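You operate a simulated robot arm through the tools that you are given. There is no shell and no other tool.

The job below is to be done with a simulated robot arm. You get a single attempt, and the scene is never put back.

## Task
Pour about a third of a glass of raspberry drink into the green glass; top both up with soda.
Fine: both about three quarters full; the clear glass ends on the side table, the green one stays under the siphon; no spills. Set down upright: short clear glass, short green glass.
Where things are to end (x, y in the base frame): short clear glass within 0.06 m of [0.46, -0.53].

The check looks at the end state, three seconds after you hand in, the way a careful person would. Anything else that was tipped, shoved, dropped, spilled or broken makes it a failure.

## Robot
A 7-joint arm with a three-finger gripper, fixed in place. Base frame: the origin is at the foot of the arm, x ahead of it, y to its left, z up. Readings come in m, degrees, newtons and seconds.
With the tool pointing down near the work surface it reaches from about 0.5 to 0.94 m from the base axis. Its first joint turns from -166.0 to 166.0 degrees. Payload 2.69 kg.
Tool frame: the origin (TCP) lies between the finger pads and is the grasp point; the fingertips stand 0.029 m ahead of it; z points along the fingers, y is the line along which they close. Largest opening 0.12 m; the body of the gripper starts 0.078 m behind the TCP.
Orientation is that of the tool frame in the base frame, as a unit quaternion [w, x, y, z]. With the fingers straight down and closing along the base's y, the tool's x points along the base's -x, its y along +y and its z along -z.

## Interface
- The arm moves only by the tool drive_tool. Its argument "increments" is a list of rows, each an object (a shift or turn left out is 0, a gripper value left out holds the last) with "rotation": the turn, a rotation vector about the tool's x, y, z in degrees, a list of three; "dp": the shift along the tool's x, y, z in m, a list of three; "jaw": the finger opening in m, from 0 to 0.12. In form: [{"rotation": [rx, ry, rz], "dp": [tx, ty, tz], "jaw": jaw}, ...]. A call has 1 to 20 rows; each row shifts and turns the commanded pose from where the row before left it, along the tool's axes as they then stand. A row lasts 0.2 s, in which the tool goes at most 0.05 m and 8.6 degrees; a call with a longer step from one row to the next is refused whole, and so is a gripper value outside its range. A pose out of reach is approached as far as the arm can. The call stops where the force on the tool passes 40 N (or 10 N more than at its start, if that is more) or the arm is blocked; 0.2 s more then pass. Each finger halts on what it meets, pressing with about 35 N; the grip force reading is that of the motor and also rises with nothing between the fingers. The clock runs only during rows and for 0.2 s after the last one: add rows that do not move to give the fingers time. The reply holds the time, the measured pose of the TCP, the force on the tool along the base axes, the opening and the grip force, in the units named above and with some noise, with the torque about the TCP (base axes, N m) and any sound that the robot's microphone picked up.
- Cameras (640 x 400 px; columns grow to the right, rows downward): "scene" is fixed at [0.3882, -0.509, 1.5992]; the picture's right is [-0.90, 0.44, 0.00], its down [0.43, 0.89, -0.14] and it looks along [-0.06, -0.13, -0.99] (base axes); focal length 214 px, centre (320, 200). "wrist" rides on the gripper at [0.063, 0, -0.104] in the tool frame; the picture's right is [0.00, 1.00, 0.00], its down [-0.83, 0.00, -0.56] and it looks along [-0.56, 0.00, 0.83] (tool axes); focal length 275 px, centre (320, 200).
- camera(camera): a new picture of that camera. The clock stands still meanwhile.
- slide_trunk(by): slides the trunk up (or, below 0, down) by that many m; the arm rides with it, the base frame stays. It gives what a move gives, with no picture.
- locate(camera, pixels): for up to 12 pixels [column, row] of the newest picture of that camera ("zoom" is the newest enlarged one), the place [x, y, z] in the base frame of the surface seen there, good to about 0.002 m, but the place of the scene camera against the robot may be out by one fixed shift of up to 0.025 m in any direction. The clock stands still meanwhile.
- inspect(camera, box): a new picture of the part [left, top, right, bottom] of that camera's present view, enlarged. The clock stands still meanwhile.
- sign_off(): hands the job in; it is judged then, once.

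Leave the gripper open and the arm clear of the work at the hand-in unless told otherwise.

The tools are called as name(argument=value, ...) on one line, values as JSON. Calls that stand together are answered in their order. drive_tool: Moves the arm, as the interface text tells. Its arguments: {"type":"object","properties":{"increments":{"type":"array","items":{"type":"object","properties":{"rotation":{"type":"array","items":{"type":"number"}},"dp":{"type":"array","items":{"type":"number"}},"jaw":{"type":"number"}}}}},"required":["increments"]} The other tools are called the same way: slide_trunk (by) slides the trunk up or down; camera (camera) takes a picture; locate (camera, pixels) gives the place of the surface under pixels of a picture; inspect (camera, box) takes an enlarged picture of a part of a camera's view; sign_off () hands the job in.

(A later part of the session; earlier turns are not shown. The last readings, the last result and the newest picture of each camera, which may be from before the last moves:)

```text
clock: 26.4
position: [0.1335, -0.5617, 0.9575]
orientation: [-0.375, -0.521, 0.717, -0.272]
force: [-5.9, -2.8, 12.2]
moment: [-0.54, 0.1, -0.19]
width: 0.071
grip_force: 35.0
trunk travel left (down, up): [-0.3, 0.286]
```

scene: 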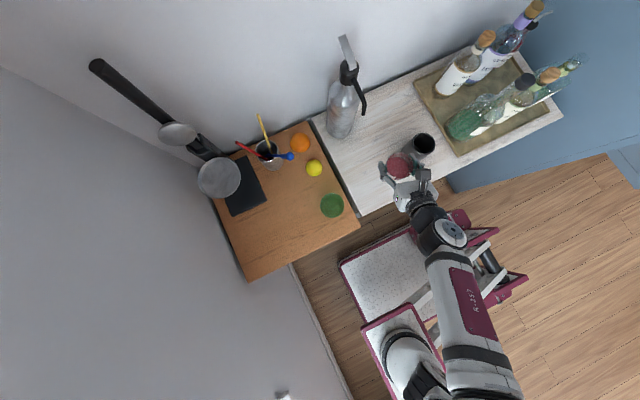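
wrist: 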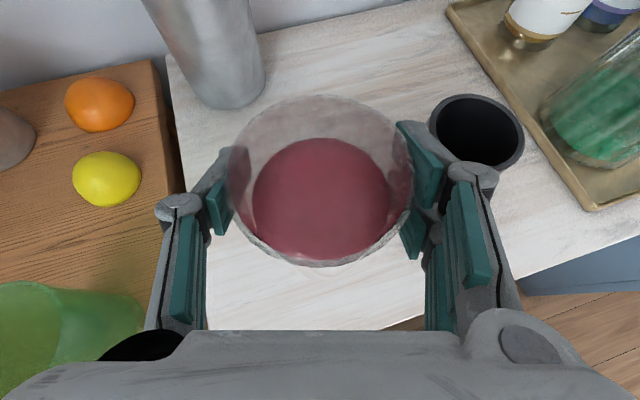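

Still 12 N. I raise another 1.2 mm and check.

drive_tool(increments=[{"dp": [0.001, 0, -0.0007]}, {"dp": [0, 0, 0]}])

camera(camera="wrist")

```text
clock: 27.0
position: [0.1343, -0.5601, 0.9571]
orientation: [-0.376, -0.521, 0.717, -0.271]
force: [-2.6, 0.3, 2.2]
moment: [-0.17, 0.15, -0.06]
width: 0.0709
grip_force: 34.8
trunk travel left (down, up): [-0.3, 0.286]
```

```text
taken
```

wrist: 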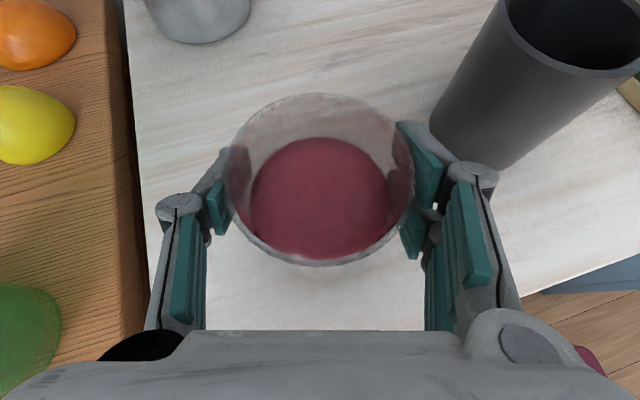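

The glass rests on the counter with little load. I open the jaws to 0.12.

drive_tool(increments=[{"jaw": 0.08}, {"jaw": 0.1}, {"jaw": 0.12}, {"jaw": 0.12}])

inspect(camera="wrist", box=[200, 70, 440, 290])

```text
clock: 28.0
position: [0.1347, -0.5621, 0.9596]
orientation: [-0.375, -0.521, 0.717, -0.272]
force: [0.2, 0.5, 1.0]
moment: [-0.01, 0.02, 0.03]
width: 0.1203
grip_force: 0.1
trunk travel left (down, up): [-0.3, 0.286]
```

```text
1.82 times, centred on (320, 180) of wrist
```

zoom: 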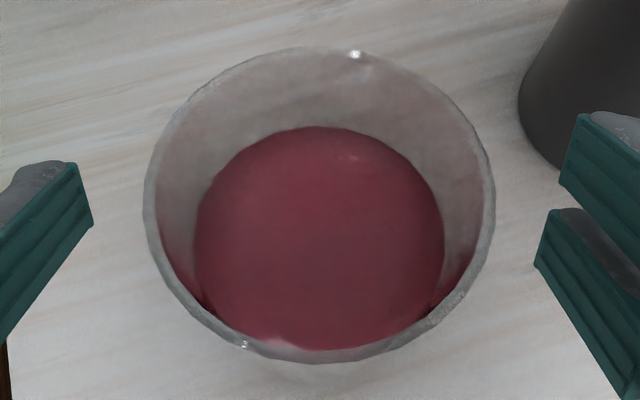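

The glass stands upright. I locate its rim for the new centre.

locate(camera="zoom", pixels=[[147, 200], [492, 205], [230, 345], [400, 348], [320, 240], [320, 359], [320, 52]])

```text
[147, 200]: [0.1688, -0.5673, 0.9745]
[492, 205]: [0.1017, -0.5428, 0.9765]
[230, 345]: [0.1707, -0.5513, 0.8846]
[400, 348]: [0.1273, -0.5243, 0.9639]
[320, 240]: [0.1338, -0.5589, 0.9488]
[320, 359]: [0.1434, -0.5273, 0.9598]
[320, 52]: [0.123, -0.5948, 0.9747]
```

Rim z≈0.9755, drink surface 0.949, centre ≈(0.1345,-0.559). I lower to TCP z≈0.92 and grip again, lower on the body.

drive_tool(increments=[{"dp": [-0.0114, 0, 0.0067]}, {"dp": [-0.0114, 0, 0.0067]}, {"dp": [-0.0115, 0, 0.0067]}, {"dp": [0, 0, 0]}, {"jaw": 0.09}, {"jaw": 0.06}, {"jaw": 0.06}, {"jaw": 0.06}, {"jaw": 0.06}, {"jaw": 0.06}])

camera(camera="wrist")

```text
clock: 30.2
position: [0.1342, -0.5579, 0.9197]
orientation: [-0.376, -0.52, 0.718, -0.271]
force: [1.1, 0.9, 1.9]
moment: [-0.08, -0.21, 0.02]
width: 0.0679
grip_force: 35.1
trunk travel left (down, up): [-0.3, 0.286]
```

```text
taken
```

wrist: 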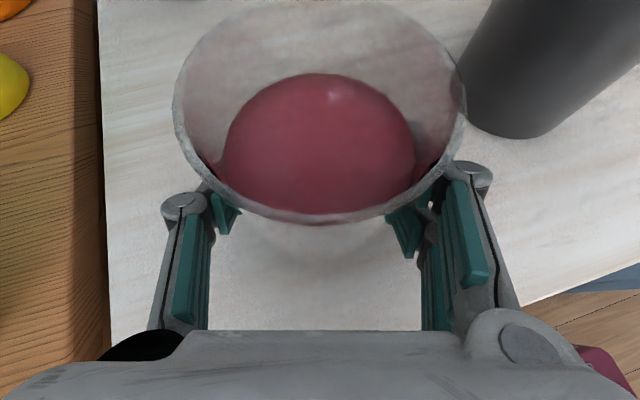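

Gripped at 0.0679 m opening. I lift only 10 mm in small steps and check whether it slips.

drive_tool(increments=[{"dp": [0.00205, 0, -0.0014]}, {"dp": [0.00205, 0, -0.0014]}, {"dp": [0.00205, 0, -0.0014]}, {"dp": [0.00205, 0, -0.0014]}, {"dp": [0, 0, 0]}])

camera(camera="wrist")

```text
clock: 31.4
position: [0.1353, -0.5596, 0.9312]
orientation: [-0.375, -0.521, 0.717, -0.271]
force: [-1.0, -0.5, -4.7]
moment: [0.02, 0.01, -0.01]
width: 0.068
grip_force: 34.9
trunk travel left (down, up): [-0.3, 0.286]
```

```text
taken
```

wrist: 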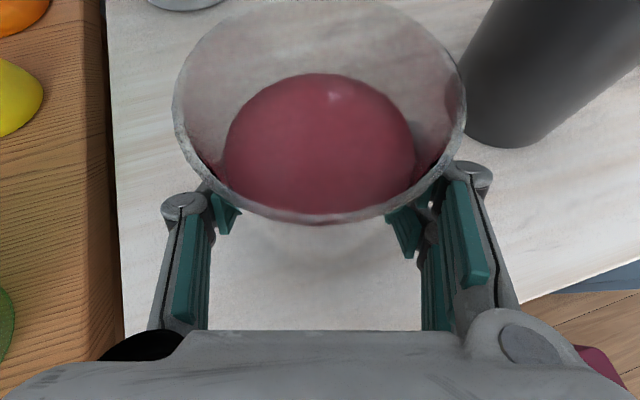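

No slip this time (width 0.068, rim unchanged in the picture, 4.7 N load). I continue lifting gently by 0.1 m with small steps.

drive_tool(increments=[{"dp": [0.0041, 0, -0.0028]}, {"dp": [0.0066, 0, -0.0046]}, {"dp": [0.0066, 0, -0.0046]}, {"dp": [0.0066, 0, -0.0046]}, {"dp": [0.0066, 0, -0.0046]}, {"dp": [0.0066, 0, -0.0046]}, {"dp": [0.0066, 0, -0.0046]}, {"dp": [0.0066, 0, -0.0046]}, {"dp": [0.0066, 0, -0.0046]}, {"dp": [0.0066, 0, -0.0046]}, {"dp": [0.0066, 0, -0.0046]}, {"dp": [0.0066, 0, -0.0046]}, {"dp": [0.0041, 0, -0.0028]}, {"dp": [0, 0, 0]}])

camera(camera="wrist")

```text
clock: 34.4
position: [0.1347, -0.5575, 1.0294]
orientation: [-0.376, -0.52, 0.717, -0.272]
force: [-0.1, -1.0, -4.0]
moment: [-0.01, 0.0, 0.02]
width: 0.0679
grip_force: 35.2
trunk travel left (down, up): [-0.3, 0.286]
```

```text
taken
```

wrist: 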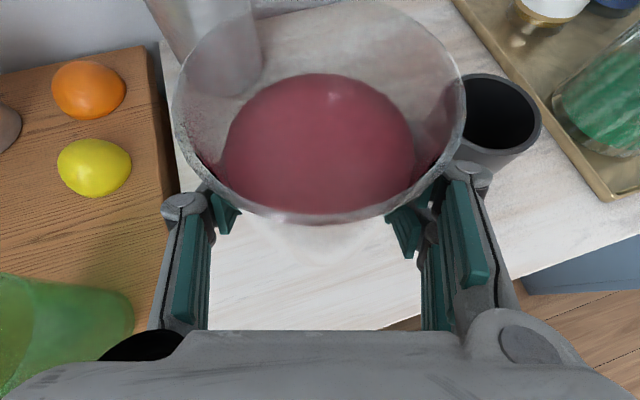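

Holding firmly (0.0679 m). I'll pour with the hand on the +x side, tipping the glass toward the green one. First I raise 3 cm, then yaw the tool by -45° about the vertical, keeping the glass upright.

drive_tool(increments=[{"dp": [0.0062, 0, -0.0043]}, {"dp": [0.0062, 0, -0.0043]}, {"dp": [0.0062, 0, -0.0043]}, {"dp": [0.0062, 0, -0.0043]}, {"rotation": [-2.06, 0, 1.42]}, {"rotation": [-4.11, 0, 2.845]}, {"rotation": [-4.11, 0, 2.845]}, {"rotation": [-4.11, 0, 2.845]}, {"rotation": [-4.11, 0, 2.845]}, {"rotation": [-4.11, 0, 2.845]}, {"rotation": [-4.11, 0, 2.845]}, {"rotation": [-4.11, 0, 2.845]}, {"rotation": [-4.11, 0, 2.845]}, {"rotation": [-2.06, 0, 1.42]}, {"dp": [0, 0, 0]}, {"dp": [0, 0, 0]}])

camera(camera="wrist")

camera(camera="scene")

```text
clock: 37.8
position: [0.1346, -0.559, 1.0591]
orientation: [-0.452, -0.206, 0.862, -0.106]
force: [0.0, -0.2, -4.5]
moment: [0.0, 0.01, -0.02]
width: 0.0676
grip_force: 34.6
trunk travel left (down, up): [-0.3, 0.286]
```

```text
taken
```

wrist: 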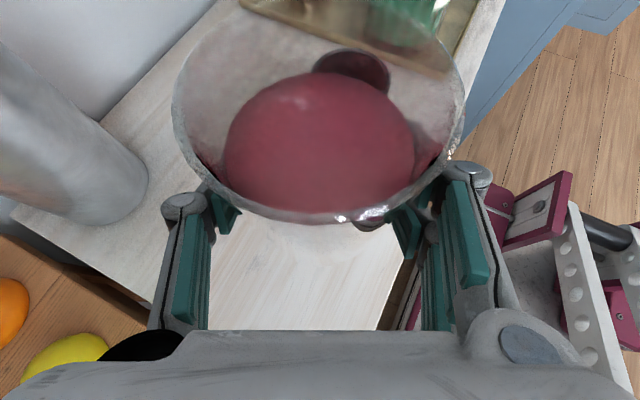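

```text
taken
```

scene: 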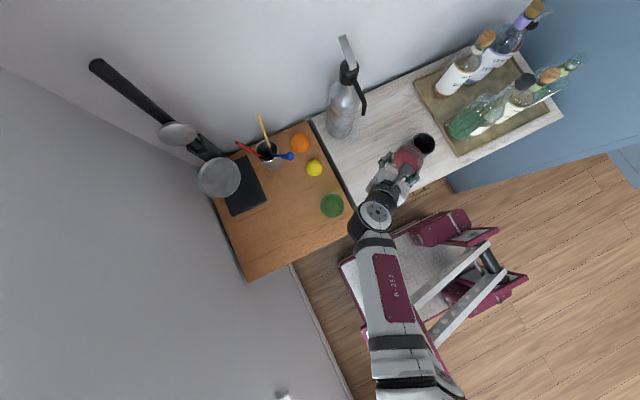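

Glass upright and stable. Now I translate slowly over toward the green glass's +x side; first half of the way to about (0.282,-0.532,1.06); glass bottom (≈1.02) clears the green rim (≈0.976).

drive_tool(increments=[{"dp": [-0.00343, -0.00177, -0.00494]}, {"dp": [-0.00686, -0.00354, -0.00988]}, {"dp": [-0.00686, -0.00354, -0.00988]}, {"dp": [-0.00686, -0.00354, -0.00988]}, {"dp": [-0.00686, -0.00354, -0.00988]}, {"dp": [-0.00686, -0.00354, -0.00988]}, {"dp": [-0.00686, -0.00354, -0.00988]}, {"dp": [-0.00686, -0.00354, -0.00988]}, {"dp": [-0.00686, -0.00354, -0.00988]}, {"dp": [-0.00686, -0.00354, -0.00988]}, {"dp": [-0.00686, -0.00354, -0.00988]}, {"dp": [-0.00686, -0.00354, -0.00988]}, {"dp": [-0.00343, -0.00177, -0.00494]}, {"dp": [0, 0, 0]}])

camera(camera="scene")

```text
clock: 40.8
position: [0.2828, -0.5309, 1.0591]
orientation: [-0.452, -0.206, 0.861, -0.107]
force: [-0.7, -0.3, -4.2]
moment: [0.06, 0.0, 0.01]
width: 0.0676
grip_force: 34.9
trunk travel left (down, up): [-0.3, 0.286]
```

```text
taken
```

scene: 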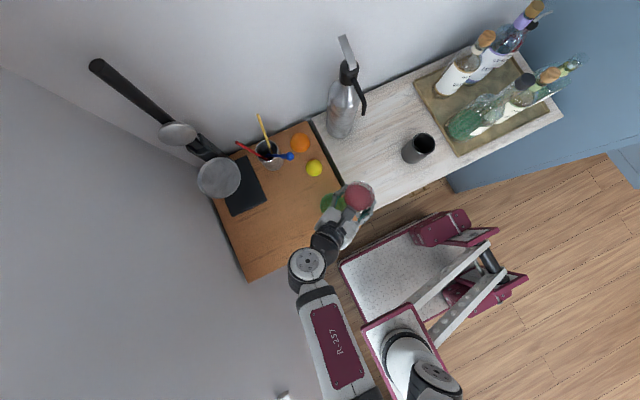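

On track, still firm. I continue the second half to about (0.43,-0.505,1.06).

drive_tool(increments=[{"dp": [-0.00343, -0.00177, -0.00494]}, {"dp": [-0.00686, -0.00354, -0.00988]}, {"dp": [-0.00686, -0.00354, -0.00988]}, {"dp": [-0.00686, -0.00354, -0.00988]}, {"dp": [-0.00686, -0.00354, -0.00988]}, {"dp": [-0.00686, -0.00354, -0.00988]}, {"dp": [-0.00686, -0.00354, -0.00988]}, {"dp": [-0.00686, -0.00354, -0.00988]}, {"dp": [-0.00686, -0.00354, -0.00988]}, {"dp": [-0.00686, -0.00354, -0.00988]}, {"dp": [-0.00686, -0.00354, -0.00988]}, {"dp": [-0.00686, -0.00354, -0.00988]}, {"dp": [-0.00343, -0.00177, -0.00494]}, {"dp": [0, 0, 0]}])

camera(camera="scene")

camera(camera="wrist")

```text
clock: 43.8
position: [0.4307, -0.5044, 1.0567]
orientation: [-0.452, -0.207, 0.861, -0.108]
force: [0.2, 1.1, -4.7]
moment: [0.0, 0.03, 0.03]
width: 0.0675
grip_force: 34.9
trunk travel left (down, up): [-0.3, 0.286]
```

```text
taken
```

scene: 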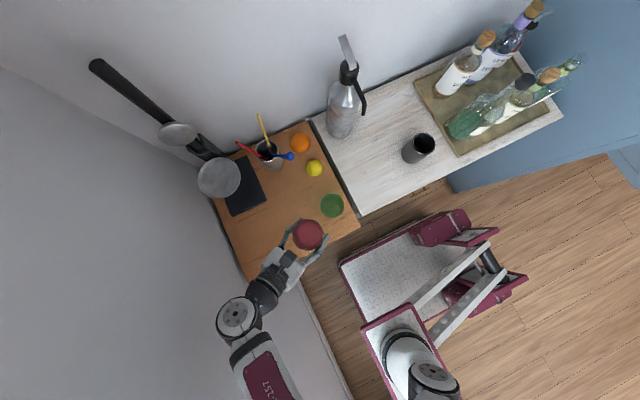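

```text
taken
```

wrist: 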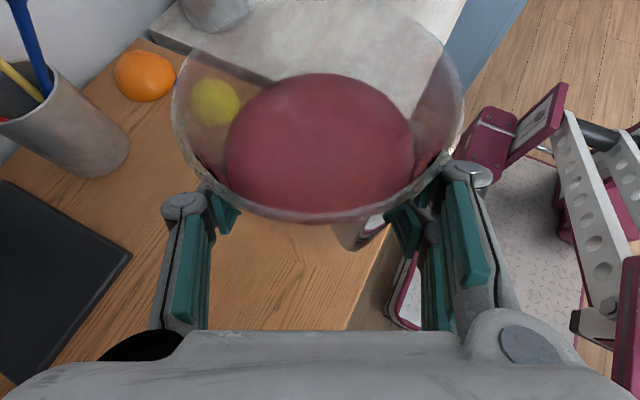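

Both glasses are visible in the scene view: clear at (308,234), green at (332,205). I zoom there to measure their relative position with the same camera (so its shift cancels).

inspect(camera="scene", box=[280, 180, 360, 260])

```text
5.00 times, centred on (320, 220) of scene
```

zoom: 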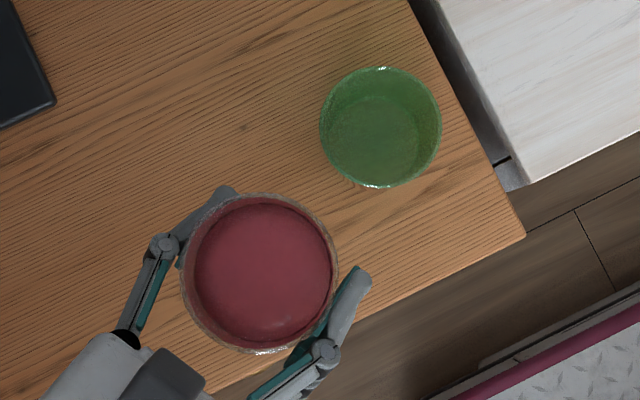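

locate(camera="zoom", pixels=[[382, 69], [376, 186], [322, 120], [440, 127], [345, 80], [420, 170], [380, 135], [255, 351], [195, 225], [335, 250], [258, 196], [260, 280]])

```text
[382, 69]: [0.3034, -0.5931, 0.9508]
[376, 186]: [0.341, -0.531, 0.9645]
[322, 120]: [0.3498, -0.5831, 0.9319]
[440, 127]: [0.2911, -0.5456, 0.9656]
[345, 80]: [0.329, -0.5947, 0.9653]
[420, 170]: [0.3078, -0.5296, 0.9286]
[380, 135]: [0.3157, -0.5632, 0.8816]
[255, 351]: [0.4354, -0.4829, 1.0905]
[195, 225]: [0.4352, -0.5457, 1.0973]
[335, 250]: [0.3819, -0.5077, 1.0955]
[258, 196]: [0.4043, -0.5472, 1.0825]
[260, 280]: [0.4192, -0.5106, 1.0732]
```

Green centre is 0.1055 m from the clear glass along the tool's pointing direction, nearly exactly in line (1.5 mm off). I move 0.0275 m closer (lip will end about 1 cm short of the green glass centre when tipped) and pre-tilt 28°, well below the ≈38° spill angle.

drive_tool(increments=[{"dp": [0.0052, 0.0005, 0.0075]}, {"dp": [0.0052, 0.0005, 0.0075]}, {"dp": [0.0052, 0.0005, 0.0075]}, {"rotation": [0, -2, 0]}, {"rotation": [0, -4, 0]}, {"rotation": [0, -4, 0]}, {"rotation": [0, -4, 0]}, {"rotation": [0, -4, 0]}, {"rotation": [0, -4, 0]}, {"rotation": [0, -4, 0]}, {"rotation": [0, -2, 0]}, {"dp": [0, 0, 0]}, {"dp": [0, 0, 0]}])

inspect(camera="scene", box=[280, 170, 370, 260])

camera(camera="wrist")

```text
clock: 46.6
position: [0.4054, -0.514, 1.0585]
orientation: [-0.23, -0.226, 0.945, -0.055]
force: [-0.2, -1.3, -4.4]
moment: [0.04, -0.06, -0.01]
width: 0.0677
grip_force: 34.4
trunk travel left (down, up): [-0.3, 0.286]
```

```text
4.44 times, centred on (325, 215) of scene
```

zoom: 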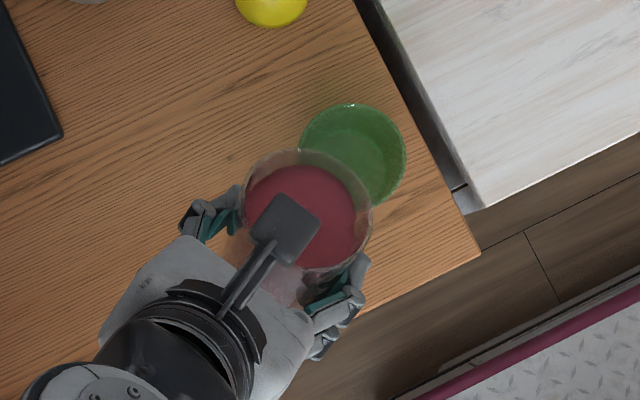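

```text
taken
```

wrist: 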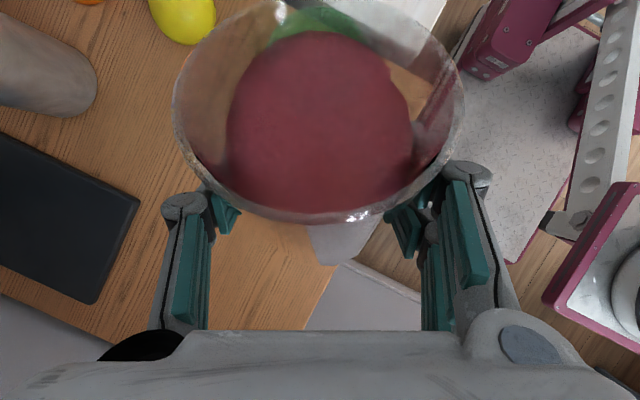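

Tilted 28°, no slip, drink still contained. I now lower 0.045 m so the lip comes close above the green rim.

drive_tool(increments=[{"dp": [-0.0052, 0, 0.01]}, {"dp": [-0.0052, 0, 0.01]}, {"dp": [-0.0052, 0, 0.01]}, {"dp": [-0.0052, 0, 0.01]}, {"dp": [0, 0, 0]}])

inspect(camera="scene", box=[280, 170, 370, 260])

```text
clock: 47.8
position: [0.4061, -0.514, 1.0129]
orientation: [-0.23, -0.226, 0.945, -0.054]
force: [-0.4, 0.3, -5.4]
moment: [0.01, 0.02, 0.0]
width: 0.0675
grip_force: 35.0
trunk travel left (down, up): [-0.3, 0.286]
```

```text
4.44 times, centred on (325, 215) of scene
```

zoom: 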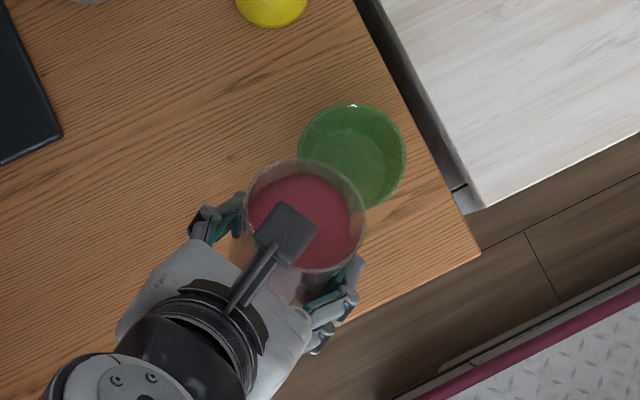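

Aligned: green centre is 0.079 m ahead of the TCP in line, lip will be about 13 mm short of its centre. I now tilt slowly from 28° to 50° (2° per 0.2 s) and hold.

drive_tool(increments=[{"rotation": [0, -2, 0]}, {"rotation": [0, -2, 0]}, {"rotation": [0, -2, 0]}, {"rotation": [0, -2, 0]}, {"rotation": [0, -2, 0]}, {"rotation": [0, -2, 0]}, {"rotation": [0, -2, 0]}, {"rotation": [0, -2, 0]}, {"rotation": [0, -2, 0]}, {"rotation": [0, -2, 0]}, {"rotation": [0, -2, 0]}, {"dp": [0, 0, 0]}, {"dp": [0, 0, 0]}, {"dp": [0, 0, 0]}])

camera(camera="wrist")

inspect(camera="scene", box=[280, 150, 380, 250])

```text
clock: 50.8
position: [0.4063, -0.5134, 1.0118]
orientation: [-0.045, -0.232, 0.972, -0.01]
force: [-0.6, -0.1, -3.9]
moment: [0.02, -0.06, 0.01]
width: 0.0676
grip_force: 34.6
trunk travel left (down, up): [-0.3, 0.286]
```

```text
taken
```

wrist: 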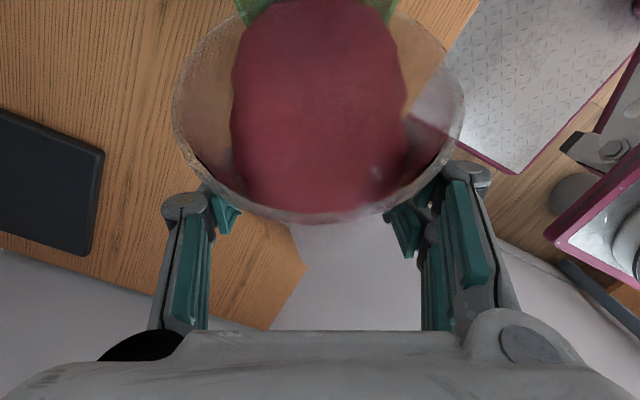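

```text
4.00 times, centred on (330, 200) of scene
```

zoom: 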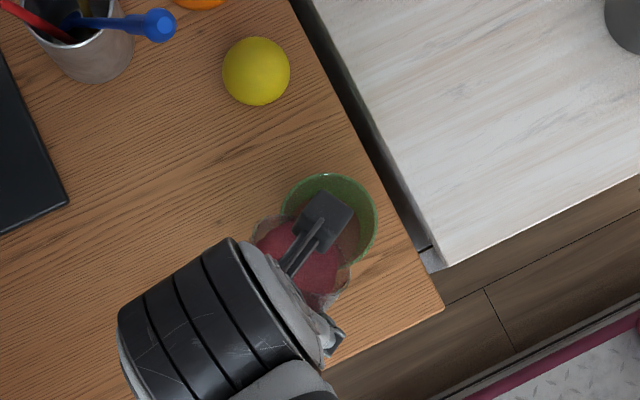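

The drink has reached the lip (wrist view, red reaching the top edge toward the green glass). I zoom in to see whether it is flowing and where it lands.

inspect(camera="wrist", box=[200, 0, 440, 130])

inspect(camera="scene", box=[310, 180, 350, 220])

```text
2.67 times, centred on (320, 65) of wrist
```

zoom: 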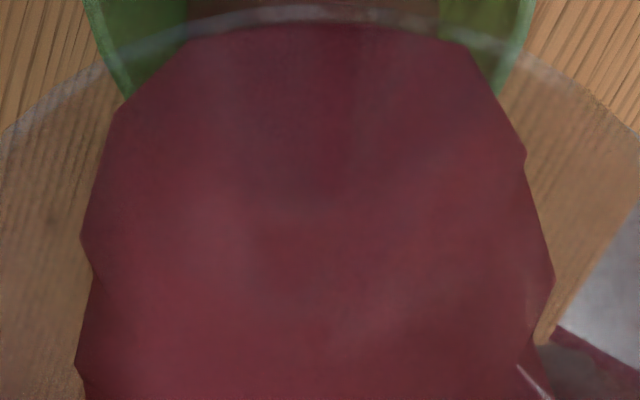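

```text
10.00 times, centred on (330, 200) of scene
```

zoom: 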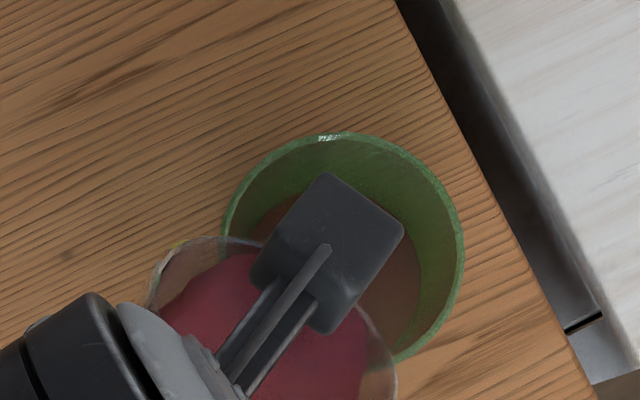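

There's brownish (red-through-green) liquid in the green glass. I locate its surface at zoom (395,300), (420,260), (270,215) and the clear glass's drink surface.

locate(camera="zoom", pixels=[[395, 310], [405, 280], [285, 205], [400, 330], [410, 250], [200, 290], [330, 370], [345, 135], [462, 250]])

```text
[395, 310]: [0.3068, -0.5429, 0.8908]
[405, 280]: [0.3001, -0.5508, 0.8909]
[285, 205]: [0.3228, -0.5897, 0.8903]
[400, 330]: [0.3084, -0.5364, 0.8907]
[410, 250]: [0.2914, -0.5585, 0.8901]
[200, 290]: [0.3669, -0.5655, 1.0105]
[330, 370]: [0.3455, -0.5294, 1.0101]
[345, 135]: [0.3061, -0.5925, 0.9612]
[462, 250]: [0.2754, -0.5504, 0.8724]
```

Green surface is at 0.0191 m above the table (about 0.12 of a glass so far), inside the glass with no splash outside. Target is about 0.040 m above the table. I tilt 5° more (to 55°) and hold 1 s.

drive_tool(increments=[{"rotation": [0, -1.25, 0]}, {"rotation": [0, -1.25, 0]}, {"rotation": [0, -1.25, 0]}, {"rotation": [0, -1.25, 0]}, {"dp": [0, 0, 0]}, {"dp": [0, 0, 0]}, {"dp": [0, 0, 0]}, {"dp": [0, 0, 0]}, {"dp": [0, 0, 0]}])

inspect(camera="scene", box=[310, 180, 350, 220])

```text
clock: 52.8
position: [0.4058, -0.5136, 1.0138]
orientation: [-0.002, -0.232, 0.973, -0.001]
force: [-0.3, -0.8, -3.9]
moment: [0.02, -0.04, -0.04]
width: 0.0678
grip_force: 35.3
trunk travel left (down, up): [-0.3, 0.286]
```

```text
10.00 times, centred on (330, 200) of scene
```

zoom: 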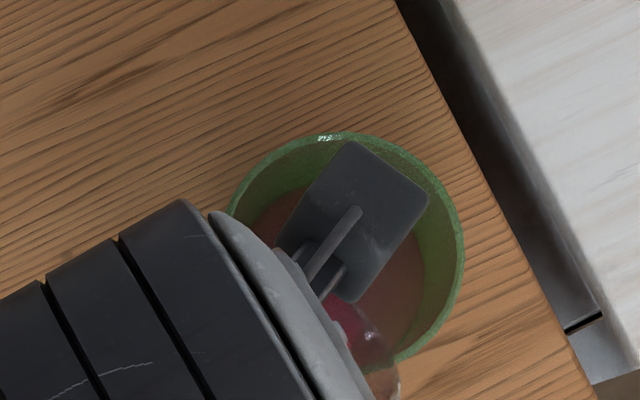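

locate(camera="zoom", pixels=[[395, 310], [405, 280], [285, 205], [400, 330], [410, 250], [270, 215], [345, 330]])

camera(camera="wrist")

```text
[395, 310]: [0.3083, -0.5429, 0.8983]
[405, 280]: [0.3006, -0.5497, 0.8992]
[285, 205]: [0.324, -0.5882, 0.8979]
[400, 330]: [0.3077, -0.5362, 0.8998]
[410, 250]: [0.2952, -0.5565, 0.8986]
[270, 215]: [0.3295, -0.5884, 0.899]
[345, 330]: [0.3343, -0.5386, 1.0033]
```

```text
taken
```

wrist: 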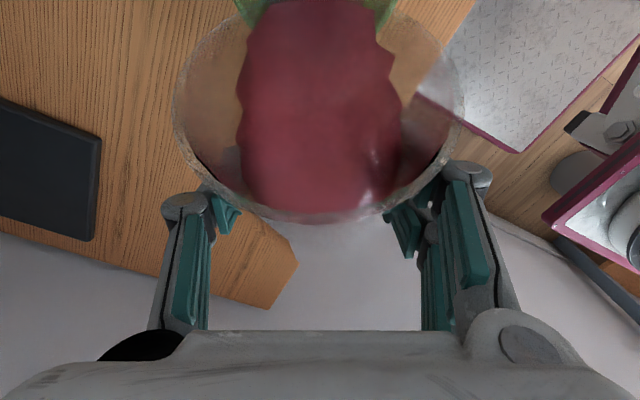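

Green surface is now 0.027 m above the table (~0.19 glass). I tilt another 3.5° and hold.

drive_tool(increments=[{"rotation": [0, -1, 0]}, {"rotation": [0, -1, 0]}, {"rotation": [0, -1, 0]}, {"rotation": [0, -0.5, 0]}, {"dp": [0, 0, 0]}, {"dp": [0, 0, 0]}, {"dp": [0, 0, 0]}, {"dp": [0, 0, 0]}, {"dp": [0, 0, 0]}])

inspect(camera="scene", box=[310, 180, 350, 220])

locate(camera="zoom", pixels=[[395, 310], [405, 290], [285, 200], [400, 330], [415, 250], [270, 215], [440, 260]])

```text
clock: 54.8
position: [0.4059, -0.5142, 1.0128]
orientation: [0.027, -0.232, 0.972, 0.007]
force: [0.7, 0.0, -3.8]
moment: [0.06, -0.02, -0.03]
width: 0.0679
grip_force: 35.2
trunk travel left (down, up): [-0.3, 0.286]
```

```text
10.00 times, centred on (330, 200) of scene
```

zoom: 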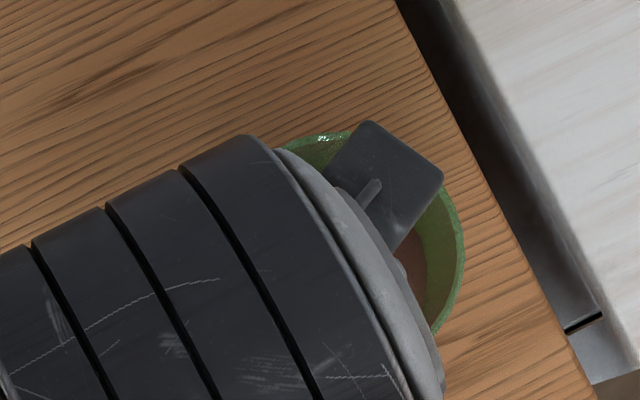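

```text
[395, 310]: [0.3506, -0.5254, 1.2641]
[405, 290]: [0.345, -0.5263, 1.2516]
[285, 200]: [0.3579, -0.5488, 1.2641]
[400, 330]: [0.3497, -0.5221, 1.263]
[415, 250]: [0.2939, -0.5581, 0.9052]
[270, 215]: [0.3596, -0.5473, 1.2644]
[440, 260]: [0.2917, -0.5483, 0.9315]
```

Green surface is now 0.0337 m above the table (~0.27 glass). A final 2.2° more, hold briefly, then measure again.

drive_tool(increments=[{"rotation": [0, -1, 0]}, {"rotation": [0, -1.2, 0]}, {"dp": [0, 0, 0]}, {"dp": [0, 0, 0]}, {"dp": [0, 0, 0]}, {"dp": [0, 0, 0]}, {"dp": [0, 0, 0]}])

inspect(camera="scene", box=[310, 180, 350, 220])

locate(camera="zoom", pixels=[[415, 250], [420, 265], [418, 280], [425, 245], [410, 260]])

```text
clock: 56.4
position: [0.4069, -0.5132, 1.0124]
orientation: [0.047, -0.233, 0.971, 0.013]
force: [0.1, -0.2, -3.6]
moment: [0.04, -0.01, 0.03]
width: 0.0674
grip_force: 34.9
trunk travel left (down, up): [-0.3, 0.286]
```

```text
10.00 times, centred on (330, 200) of scene
```

zoom: 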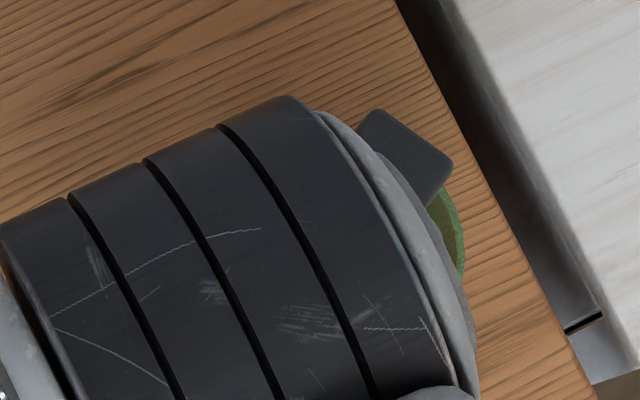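

```text
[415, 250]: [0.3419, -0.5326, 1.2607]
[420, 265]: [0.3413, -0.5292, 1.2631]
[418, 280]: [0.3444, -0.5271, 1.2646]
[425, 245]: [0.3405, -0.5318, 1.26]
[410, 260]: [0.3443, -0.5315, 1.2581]
```

The arm hides the glass now. I tilt back to about 25° to stop the flow and look at both levels.

drive_tool(increments=[{"rotation": [0, 3, 0]}, {"rotation": [0, 4, 0]}, {"rotation": [0, 4, 0]}, {"rotation": [0, 4, 0]}, {"rotation": [0, 4, 0]}, {"rotation": [0, 4, 0]}, {"rotation": [0, 4, 0]}, {"rotation": [0, 4, 0]}, {"rotation": [0, 4, 0]}, {"rotation": [0, 2, 0]}, {"dp": [0, 0, 0]}, {"dp": [0, 0, 0]}])

inspect(camera="scene", box=[280, 170, 370, 260])

camera(camera="wrist")

```text
clock: 59.0
position: [0.4068, -0.5131, 1.0127]
orientation: [-0.265, -0.224, 0.936, -0.063]
force: [-0.4, 0.0, -3.6]
moment: [0.02, 0.0, 0.01]
width: 0.0674
grip_force: 35.4
trunk travel left (down, up): [-0.3, 0.286]
```

```text
4.44 times, centred on (325, 215) of scene
```

zoom: 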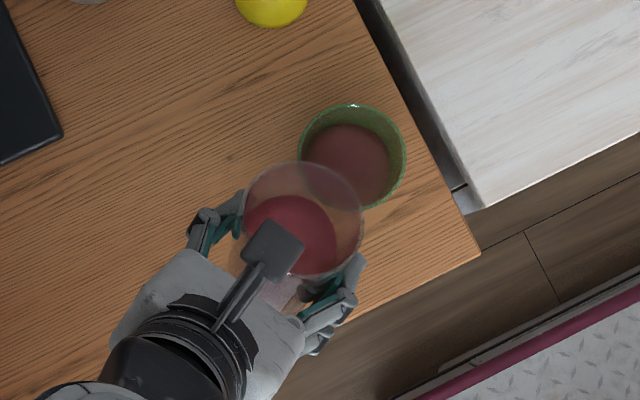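

```text
taken
```

wrist: 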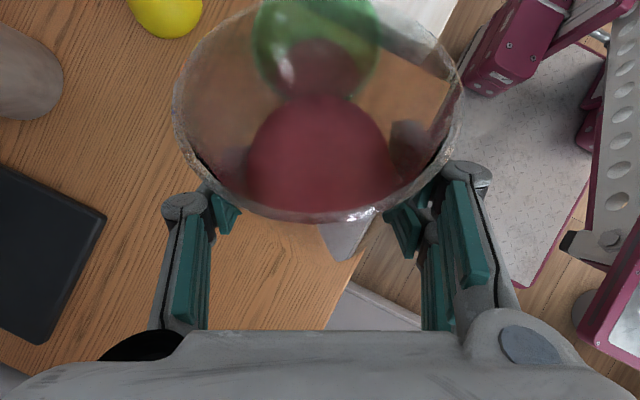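

No spill visible. I measure the green level at zoom (340,140), (370,160), (320,160), (380,185).

locate(camera="zoom", pixels=[[340, 140], [370, 150], [325, 150], [380, 180], [360, 135], [350, 125], [290, 210], [310, 235], [450, 250], [200, 100]])

```text
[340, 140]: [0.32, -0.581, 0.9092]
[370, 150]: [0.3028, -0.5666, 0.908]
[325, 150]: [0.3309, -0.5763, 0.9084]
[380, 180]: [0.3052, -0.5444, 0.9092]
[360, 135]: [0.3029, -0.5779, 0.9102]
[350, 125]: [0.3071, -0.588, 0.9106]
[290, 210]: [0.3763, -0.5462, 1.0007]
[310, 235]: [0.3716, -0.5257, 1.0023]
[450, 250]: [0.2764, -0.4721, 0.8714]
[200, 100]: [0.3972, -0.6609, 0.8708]
```

Green surface is 0.038 m above the table, i.e. about a third of the glass. I return the clear glass to upright (+23.8°) and raise it 5 cm.

drive_tool(increments=[{"rotation": [0, 3, 0]}, {"rotation": [0, 4, 0]}, {"rotation": [0, 4, 0]}, {"rotation": [0, 4, 0]}, {"rotation": [0, 4, 0]}, {"rotation": [0, 3, 0]}, {"rotation": [0, 1.8, 0]}, {"dp": [0, 0, 0]}, {"dp": [0.0041, 0, -0.0028]}, {"dp": [0.0082, 0, -0.0057]}, {"dp": [0.0082, 0, -0.0057]}, {"dp": [0.0082, 0, -0.0057]}, {"dp": [0.0082, 0, -0.0057]}, {"dp": [0.0041, 0, -0.0028]}, {"dp": [0, 0, 0]}])

inspect(camera="scene", box=[280, 170, 370, 260])

camera(camera="wrist")

```text
clock: 62.2
position: [0.4064, -0.5134, 1.0631]
orientation: [-0.453, -0.206, 0.861, -0.108]
force: [-0.1, 0.4, -2.9]
moment: [0.0, 0.0, 0.01]
width: 0.0677
grip_force: 34.8
trunk travel left (down, up): [-0.3, 0.286]
```

```text
4.44 times, centred on (325, 215) of scene
```

zoom: 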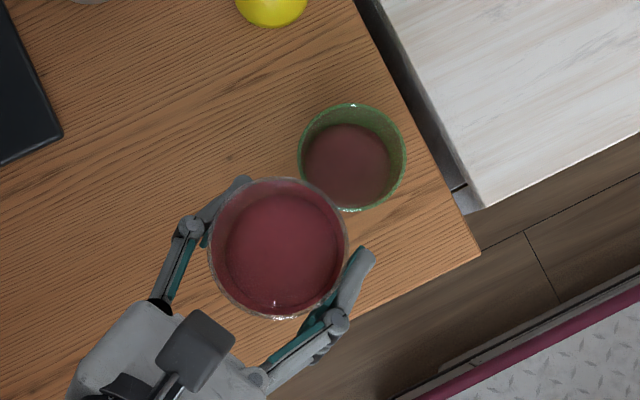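

```text
taken
```

wrist: 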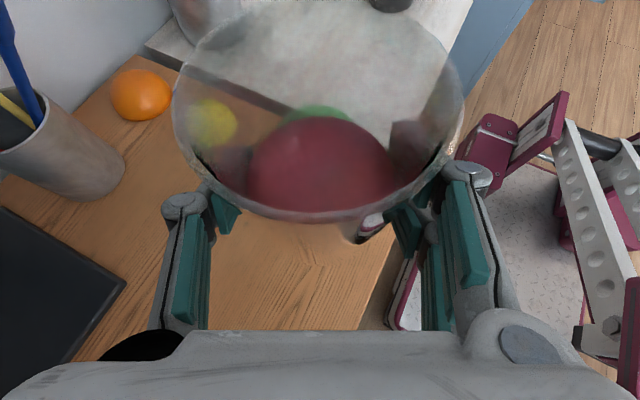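

I measure the clear glass's drink level relative to its rim here: liquid at zoom (280,240), rim (346,235), (278,316), (228,200).

locate(camera="zoom", pixels=[[280, 240], [260, 260], [300, 250], [346, 240], [278, 316], [225, 205], [290, 179], [350, 160], [345, 180]])

locate(camera="wrist", pixels=[[320, 160], [320, 190], [290, 170], [178, 100], [460, 100], [320, 219]])

```text
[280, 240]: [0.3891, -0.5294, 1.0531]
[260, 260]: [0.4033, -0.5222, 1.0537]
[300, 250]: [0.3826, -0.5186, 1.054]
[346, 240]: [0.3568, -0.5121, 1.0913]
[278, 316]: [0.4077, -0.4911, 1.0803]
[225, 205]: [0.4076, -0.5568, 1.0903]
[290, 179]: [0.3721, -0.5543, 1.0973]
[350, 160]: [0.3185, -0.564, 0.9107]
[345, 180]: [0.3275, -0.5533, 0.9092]
```

```text
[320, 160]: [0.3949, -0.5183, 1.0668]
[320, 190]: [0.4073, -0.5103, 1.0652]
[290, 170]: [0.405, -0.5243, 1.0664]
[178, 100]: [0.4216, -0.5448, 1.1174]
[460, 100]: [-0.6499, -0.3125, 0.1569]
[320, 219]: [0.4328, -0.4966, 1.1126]
```

Clear glass: drink is about 0.039 m above its base, so both hold about a third. Next I carry the clear glass slowly over toward (0.18,-0.586,1.06), in front of the siphon; it passes 5 cm above the green rim.

drive_tool(increments=[{"dp": [0.00347, 0.00092, 0.005]}, {"dp": [0.00694, 0.00184, 0.01003]}, {"dp": [0.00694, 0.00184, 0.01003]}, {"dp": [0.00694, 0.00184, 0.01003]}, {"dp": [0.00694, 0.00184, 0.01003]}, {"dp": [0.00694, 0.00184, 0.01003]}, {"dp": [0.00694, 0.00184, 0.01003]}, {"dp": [0.00694, 0.00184, 0.01003]}, {"dp": [0.00694, 0.00184, 0.01003]}, {"dp": [0.00694, 0.00184, 0.01003]}, {"dp": [0.00694, 0.00184, 0.01003]}, {"dp": [0.00694, 0.00184, 0.01003]}, {"dp": [0.00694, 0.00184, 0.01003]}, {"dp": [0.00694, 0.00184, 0.01003]}, {"dp": [0.00694, 0.00184, 0.01003]}, {"dp": [0.00694, 0.00184, 0.01003]}, {"dp": [0.00694, 0.00184, 0.01003]}, {"dp": [0.00694, 0.00184, 0.01003]}, {"dp": [0.00694, 0.00184, 0.01003]}, {"dp": [0.00347, 0.00092, 0.005]}])

camera(camera="scene")

```text
clock: 66.4
position: [0.1855, -0.5882, 1.062]
orientation: [-0.452, -0.206, 0.861, -0.107]
force: [0.2, 0.0, -2.5]
moment: [-0.02, -0.01, 0.02]
width: 0.0677
grip_force: 34.6
trunk travel left (down, up): [-0.3, 0.286]
```

```text
taken
```

scene: 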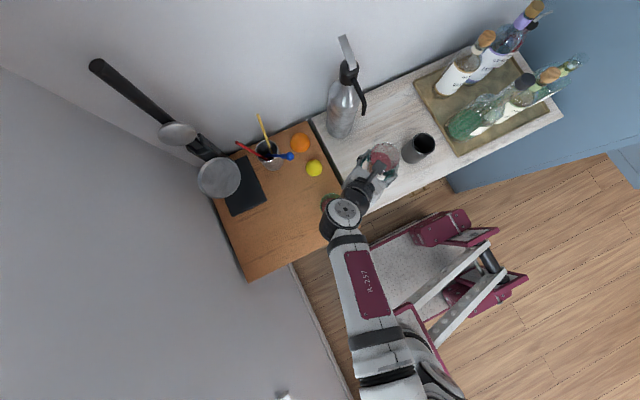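

The clear glass is now in front of the siphon. I yaw the hand back by +40° about the vertical so it enters under the spout from the front.

drive_tool(increments=[{"rotation": [2.06, 0, -1.42]}, {"rotation": [4.11, 0, -2.845]}, {"rotation": [4.11, 0, -2.845]}, {"rotation": [4.11, 0, -2.845]}, {"rotation": [4.11, 0, -2.845]}, {"rotation": [4.11, 0, -2.845]}, {"rotation": [4.11, 0, -2.845]}, {"rotation": [4.11, 0, -2.845]}, {"rotation": [2.06, 0, -1.42]}, {"dp": [0, 0, 0]}])

camera(camera="wrist")

```text
clock: 68.6
position: [0.185, -0.5876, 1.0623]
orientation: [-0.387, -0.489, 0.739, -0.255]
force: [0.4, 0.2, -3.5]
moment: [-0.01, 0.04, -0.01]
width: 0.0675
grip_force: 35.4
trunk travel left (down, up): [-0.3, 0.286]
```

```text
taken
```

wrist: 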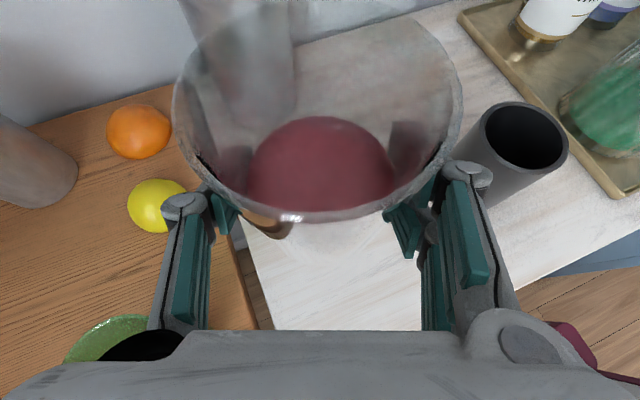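

Everything is steady. I descend to about (0.174,-0.60,0.942), glass bottom about 2 cm above the counter.

drive_tool(increments=[{"dp": [-0.00374, 0.00022, 0.0034]}, {"dp": [-0.00748, 0.00044, 0.00679]}, {"dp": [-0.00748, 0.00044, 0.00679]}, {"dp": [-0.00748, 0.00044, 0.00679]}, {"dp": [-0.00748, 0.00044, 0.00679]}, {"dp": [-0.00748, 0.00044, 0.00679]}, {"dp": [-0.00748, 0.00044, 0.00679]}, {"dp": [-0.00748, 0.00044, 0.00679]}, {"dp": [-0.00748, 0.00044, 0.00679]}, {"dp": [-0.00748, 0.00044, 0.00679]}, {"dp": [-0.00748, 0.00044, 0.00679]}, {"dp": [-0.00748, 0.00044, 0.00679]}, {"dp": [-0.00374, 0.00022, 0.0034]}, {"dp": [0, 0, 0]}])

camera(camera="wrist")

camera(camera="scene")

```text
clock: 71.6
position: [0.1738, -0.6007, 0.9424]
orientation: [-0.388, -0.488, 0.739, -0.254]
force: [-0.1, -0.3, -3.1]
moment: [-0.01, -0.04, 0.01]
width: 0.0677
grip_force: 35.1
trunk travel left (down, up): [-0.3, 0.286]
```

```text
taken
```

wrist: 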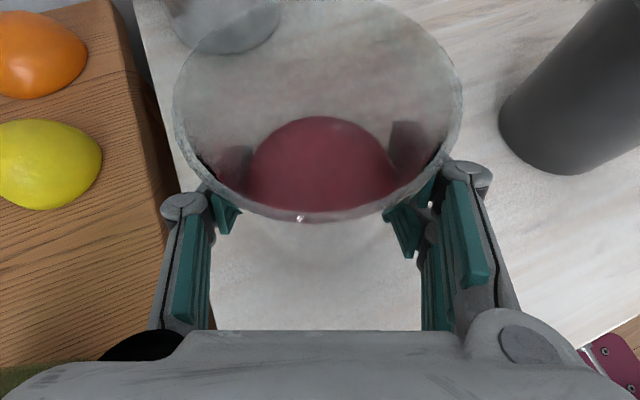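

```text
taken
```

scene: 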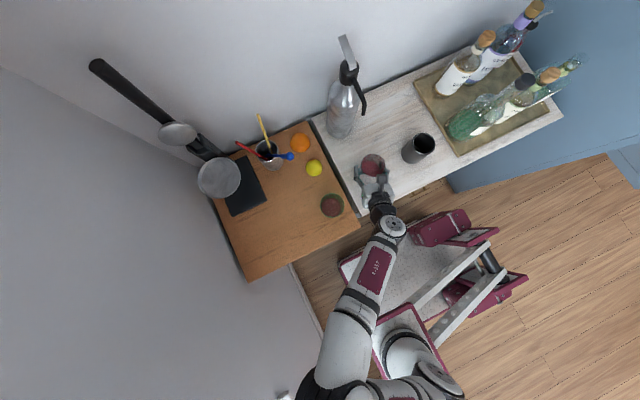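

Now I slide the glass straight in (-y) by 0.0925 m, to y≈-0.693 under the spout (tip at (0.175,-0.708,1.112), rim at 0.997).

drive_tool(increments=[{"dp": [0.0027, -0.00201, 0.00389]}, {"dp": [0.00539, -0.00402, 0.00777]}, {"dp": [0.00539, -0.00402, 0.00777]}, {"dp": [0.00539, -0.00402, 0.00777]}, {"dp": [0.00539, -0.00402, 0.00777]}, {"dp": [0.00539, -0.00402, 0.00777]}, {"dp": [0.00539, -0.00402, 0.00777]}, {"dp": [0.00539, -0.00402, 0.00777]}, {"dp": [0.00539, -0.00402, 0.00777]}, {"dp": [0.0027, -0.00201, 0.00389]}, {"dp": [0, 0, 0]}])

camera(camera="wrist")

inspect(camera="scene", box=[310, 50, 430, 190])

```text
clock: 74.0
position: [0.1737, -0.6937, 0.9416]
orientation: [-0.388, -0.489, 0.738, -0.255]
force: [0.1, 0.4, -2.3]
moment: [0.02, 0.02, -0.01]
width: 0.0677
grip_force: 34.7
trunk travel left (down, up): [-0.3, 0.286]
```

```text
taken
```

wrist: 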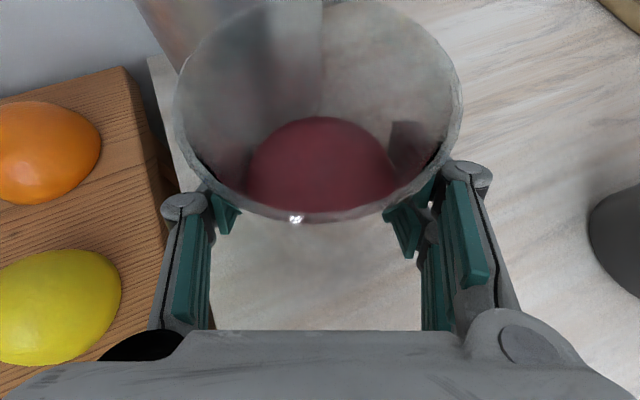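

```text
2.86 times, centred on (370, 120) of scene
```

zoom: 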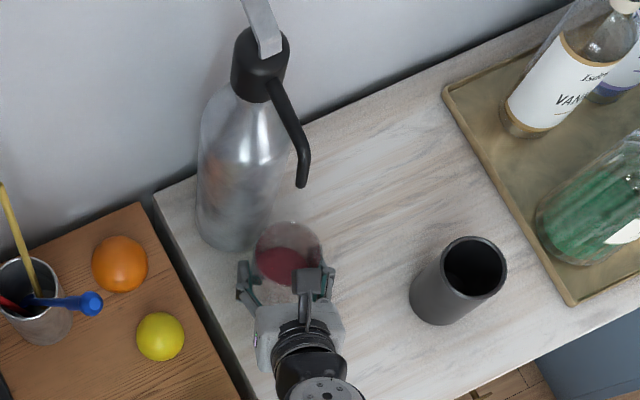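

In position under the spout. I lower 19 mm, then creep until the base touches the counter.

drive_tool(increments=[{"dp": [-0.004, 0, 0.0028]}, {"dp": [-0.004, 0, 0.0028]}, {"dp": [-0.004, 0, 0.0028]}, {"dp": [-0.0033, 0, 0.0023]}, {"dp": [0, 0, 0]}])

```text
clock: 75.2
position: [0.1734, -0.6931, 0.9241]
orientation: [-0.388, -0.489, 0.738, -0.255]
force: [0.7, -0.1, -3.6]
moment: [0.01, 0.0, 0.0]
width: 0.0676
grip_force: 34.9
trunk travel left (down, up): [-0.3, 0.286]
```

drive_tool(increments=[{"dp": [-0.00082, 0, 0.00057]}, {"dp": [-0.00082, 0, 0.00057]}, {"dp": [-0.00082, 0, 0.00057]}, {"dp": [0, 0, 0]}])

```text
clock: 76.2
position: [0.1719, -0.6926, 0.9216]
orientation: [-0.388, -0.488, 0.739, -0.255]
force: [1.0, 0.6, 4.1]
moment: [-0.06, -0.25, 0.03]
width: 0.0675
grip_force: 35.2
trunk travel left (down, up): [-0.3, 0.286]
```

The base touches (force turned to +4 N). I open the jaws gradually to 0.12.

drive_tool(increments=[{"jaw": 0.075}, {"jaw": 0.09}, {"jaw": 0.105}, {"jaw": 0.12}, {"jaw": 0.12}])

camera(camera="wrist")

inspect(camera="scene", box=[310, 50, 430, 190])

```text
clock: 77.4
position: [0.1731, -0.6923, 0.9201]
orientation: [-0.388, -0.489, 0.739, -0.255]
force: [-0.7, -0.6, 0.0]
moment: [0.05, 0.0, 0.04]
width: 0.1201
grip_force: 0.1
trunk travel left (down, up): [-0.3, 0.286]
```

```text
taken
```

wrist: 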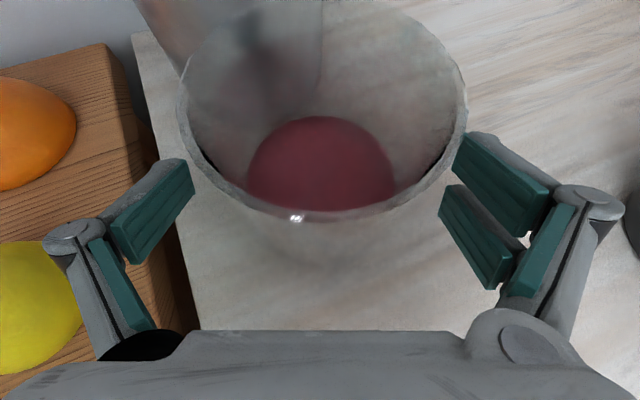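

```text
2.86 times, centred on (370, 120) of scene
```

zoom: 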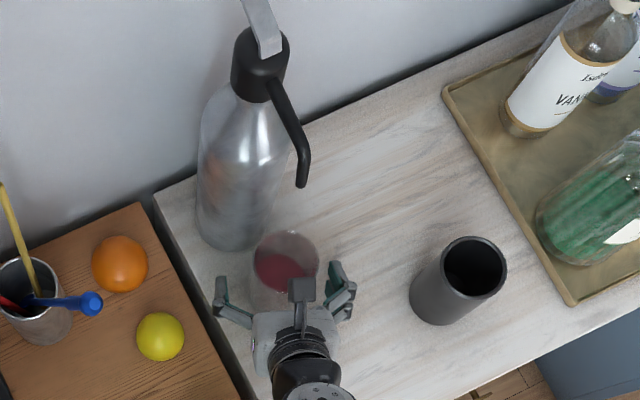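

Released upright. I retreat horizontally backward 0.11 m from the glass, then raise 0.15 m.

drive_tool(increments=[{"dp": [-0.0057, 0, -0.0082]}, {"dp": [-0.0114, 0, -0.0164]}, {"dp": [-0.0114, 0, -0.0164]}, {"dp": [-0.0114, 0, -0.0164]}, {"dp": [-0.0114, 0, -0.0164]}, {"dp": [-0.0114, 0, -0.0164]}, {"dp": [0.0205, 0, -0.0143]}, {"dp": [0.0205, 0, -0.0143]}, {"dp": [0.0205, 0, -0.0143]}, {"dp": [0.0205, 0, -0.0143]}, {"dp": [0.0205, 0, -0.0143]}, {"dp": [0.0205, 0, -0.0143]}, {"dp": [0, 0, 0]}])

camera(camera="wrist")

camera(camera="scene")

```text
clock: 80.2
position: [0.2191, -0.592, 1.0721]
orientation: [-0.388, -0.488, 0.739, -0.255]
force: [0.3, -0.8, -0.7]
moment: [0.01, 0.01, -0.03]
width: 0.1198
grip_force: 0.1
trunk travel left (down, up): [-0.3, 0.286]
```

```text
taken
```

wrist: 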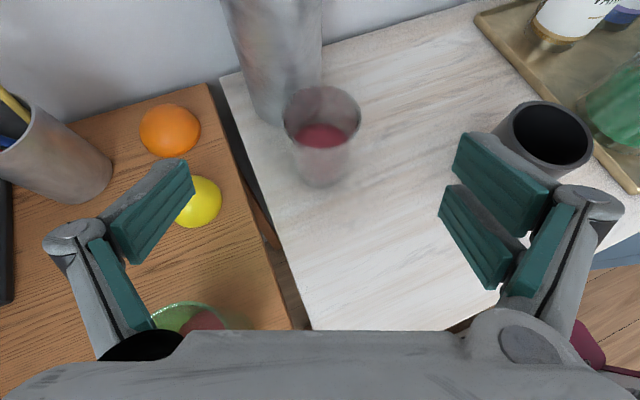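

```text
taken
```

scene: 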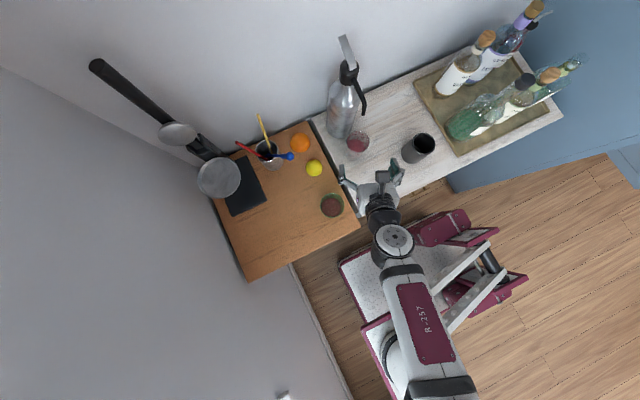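

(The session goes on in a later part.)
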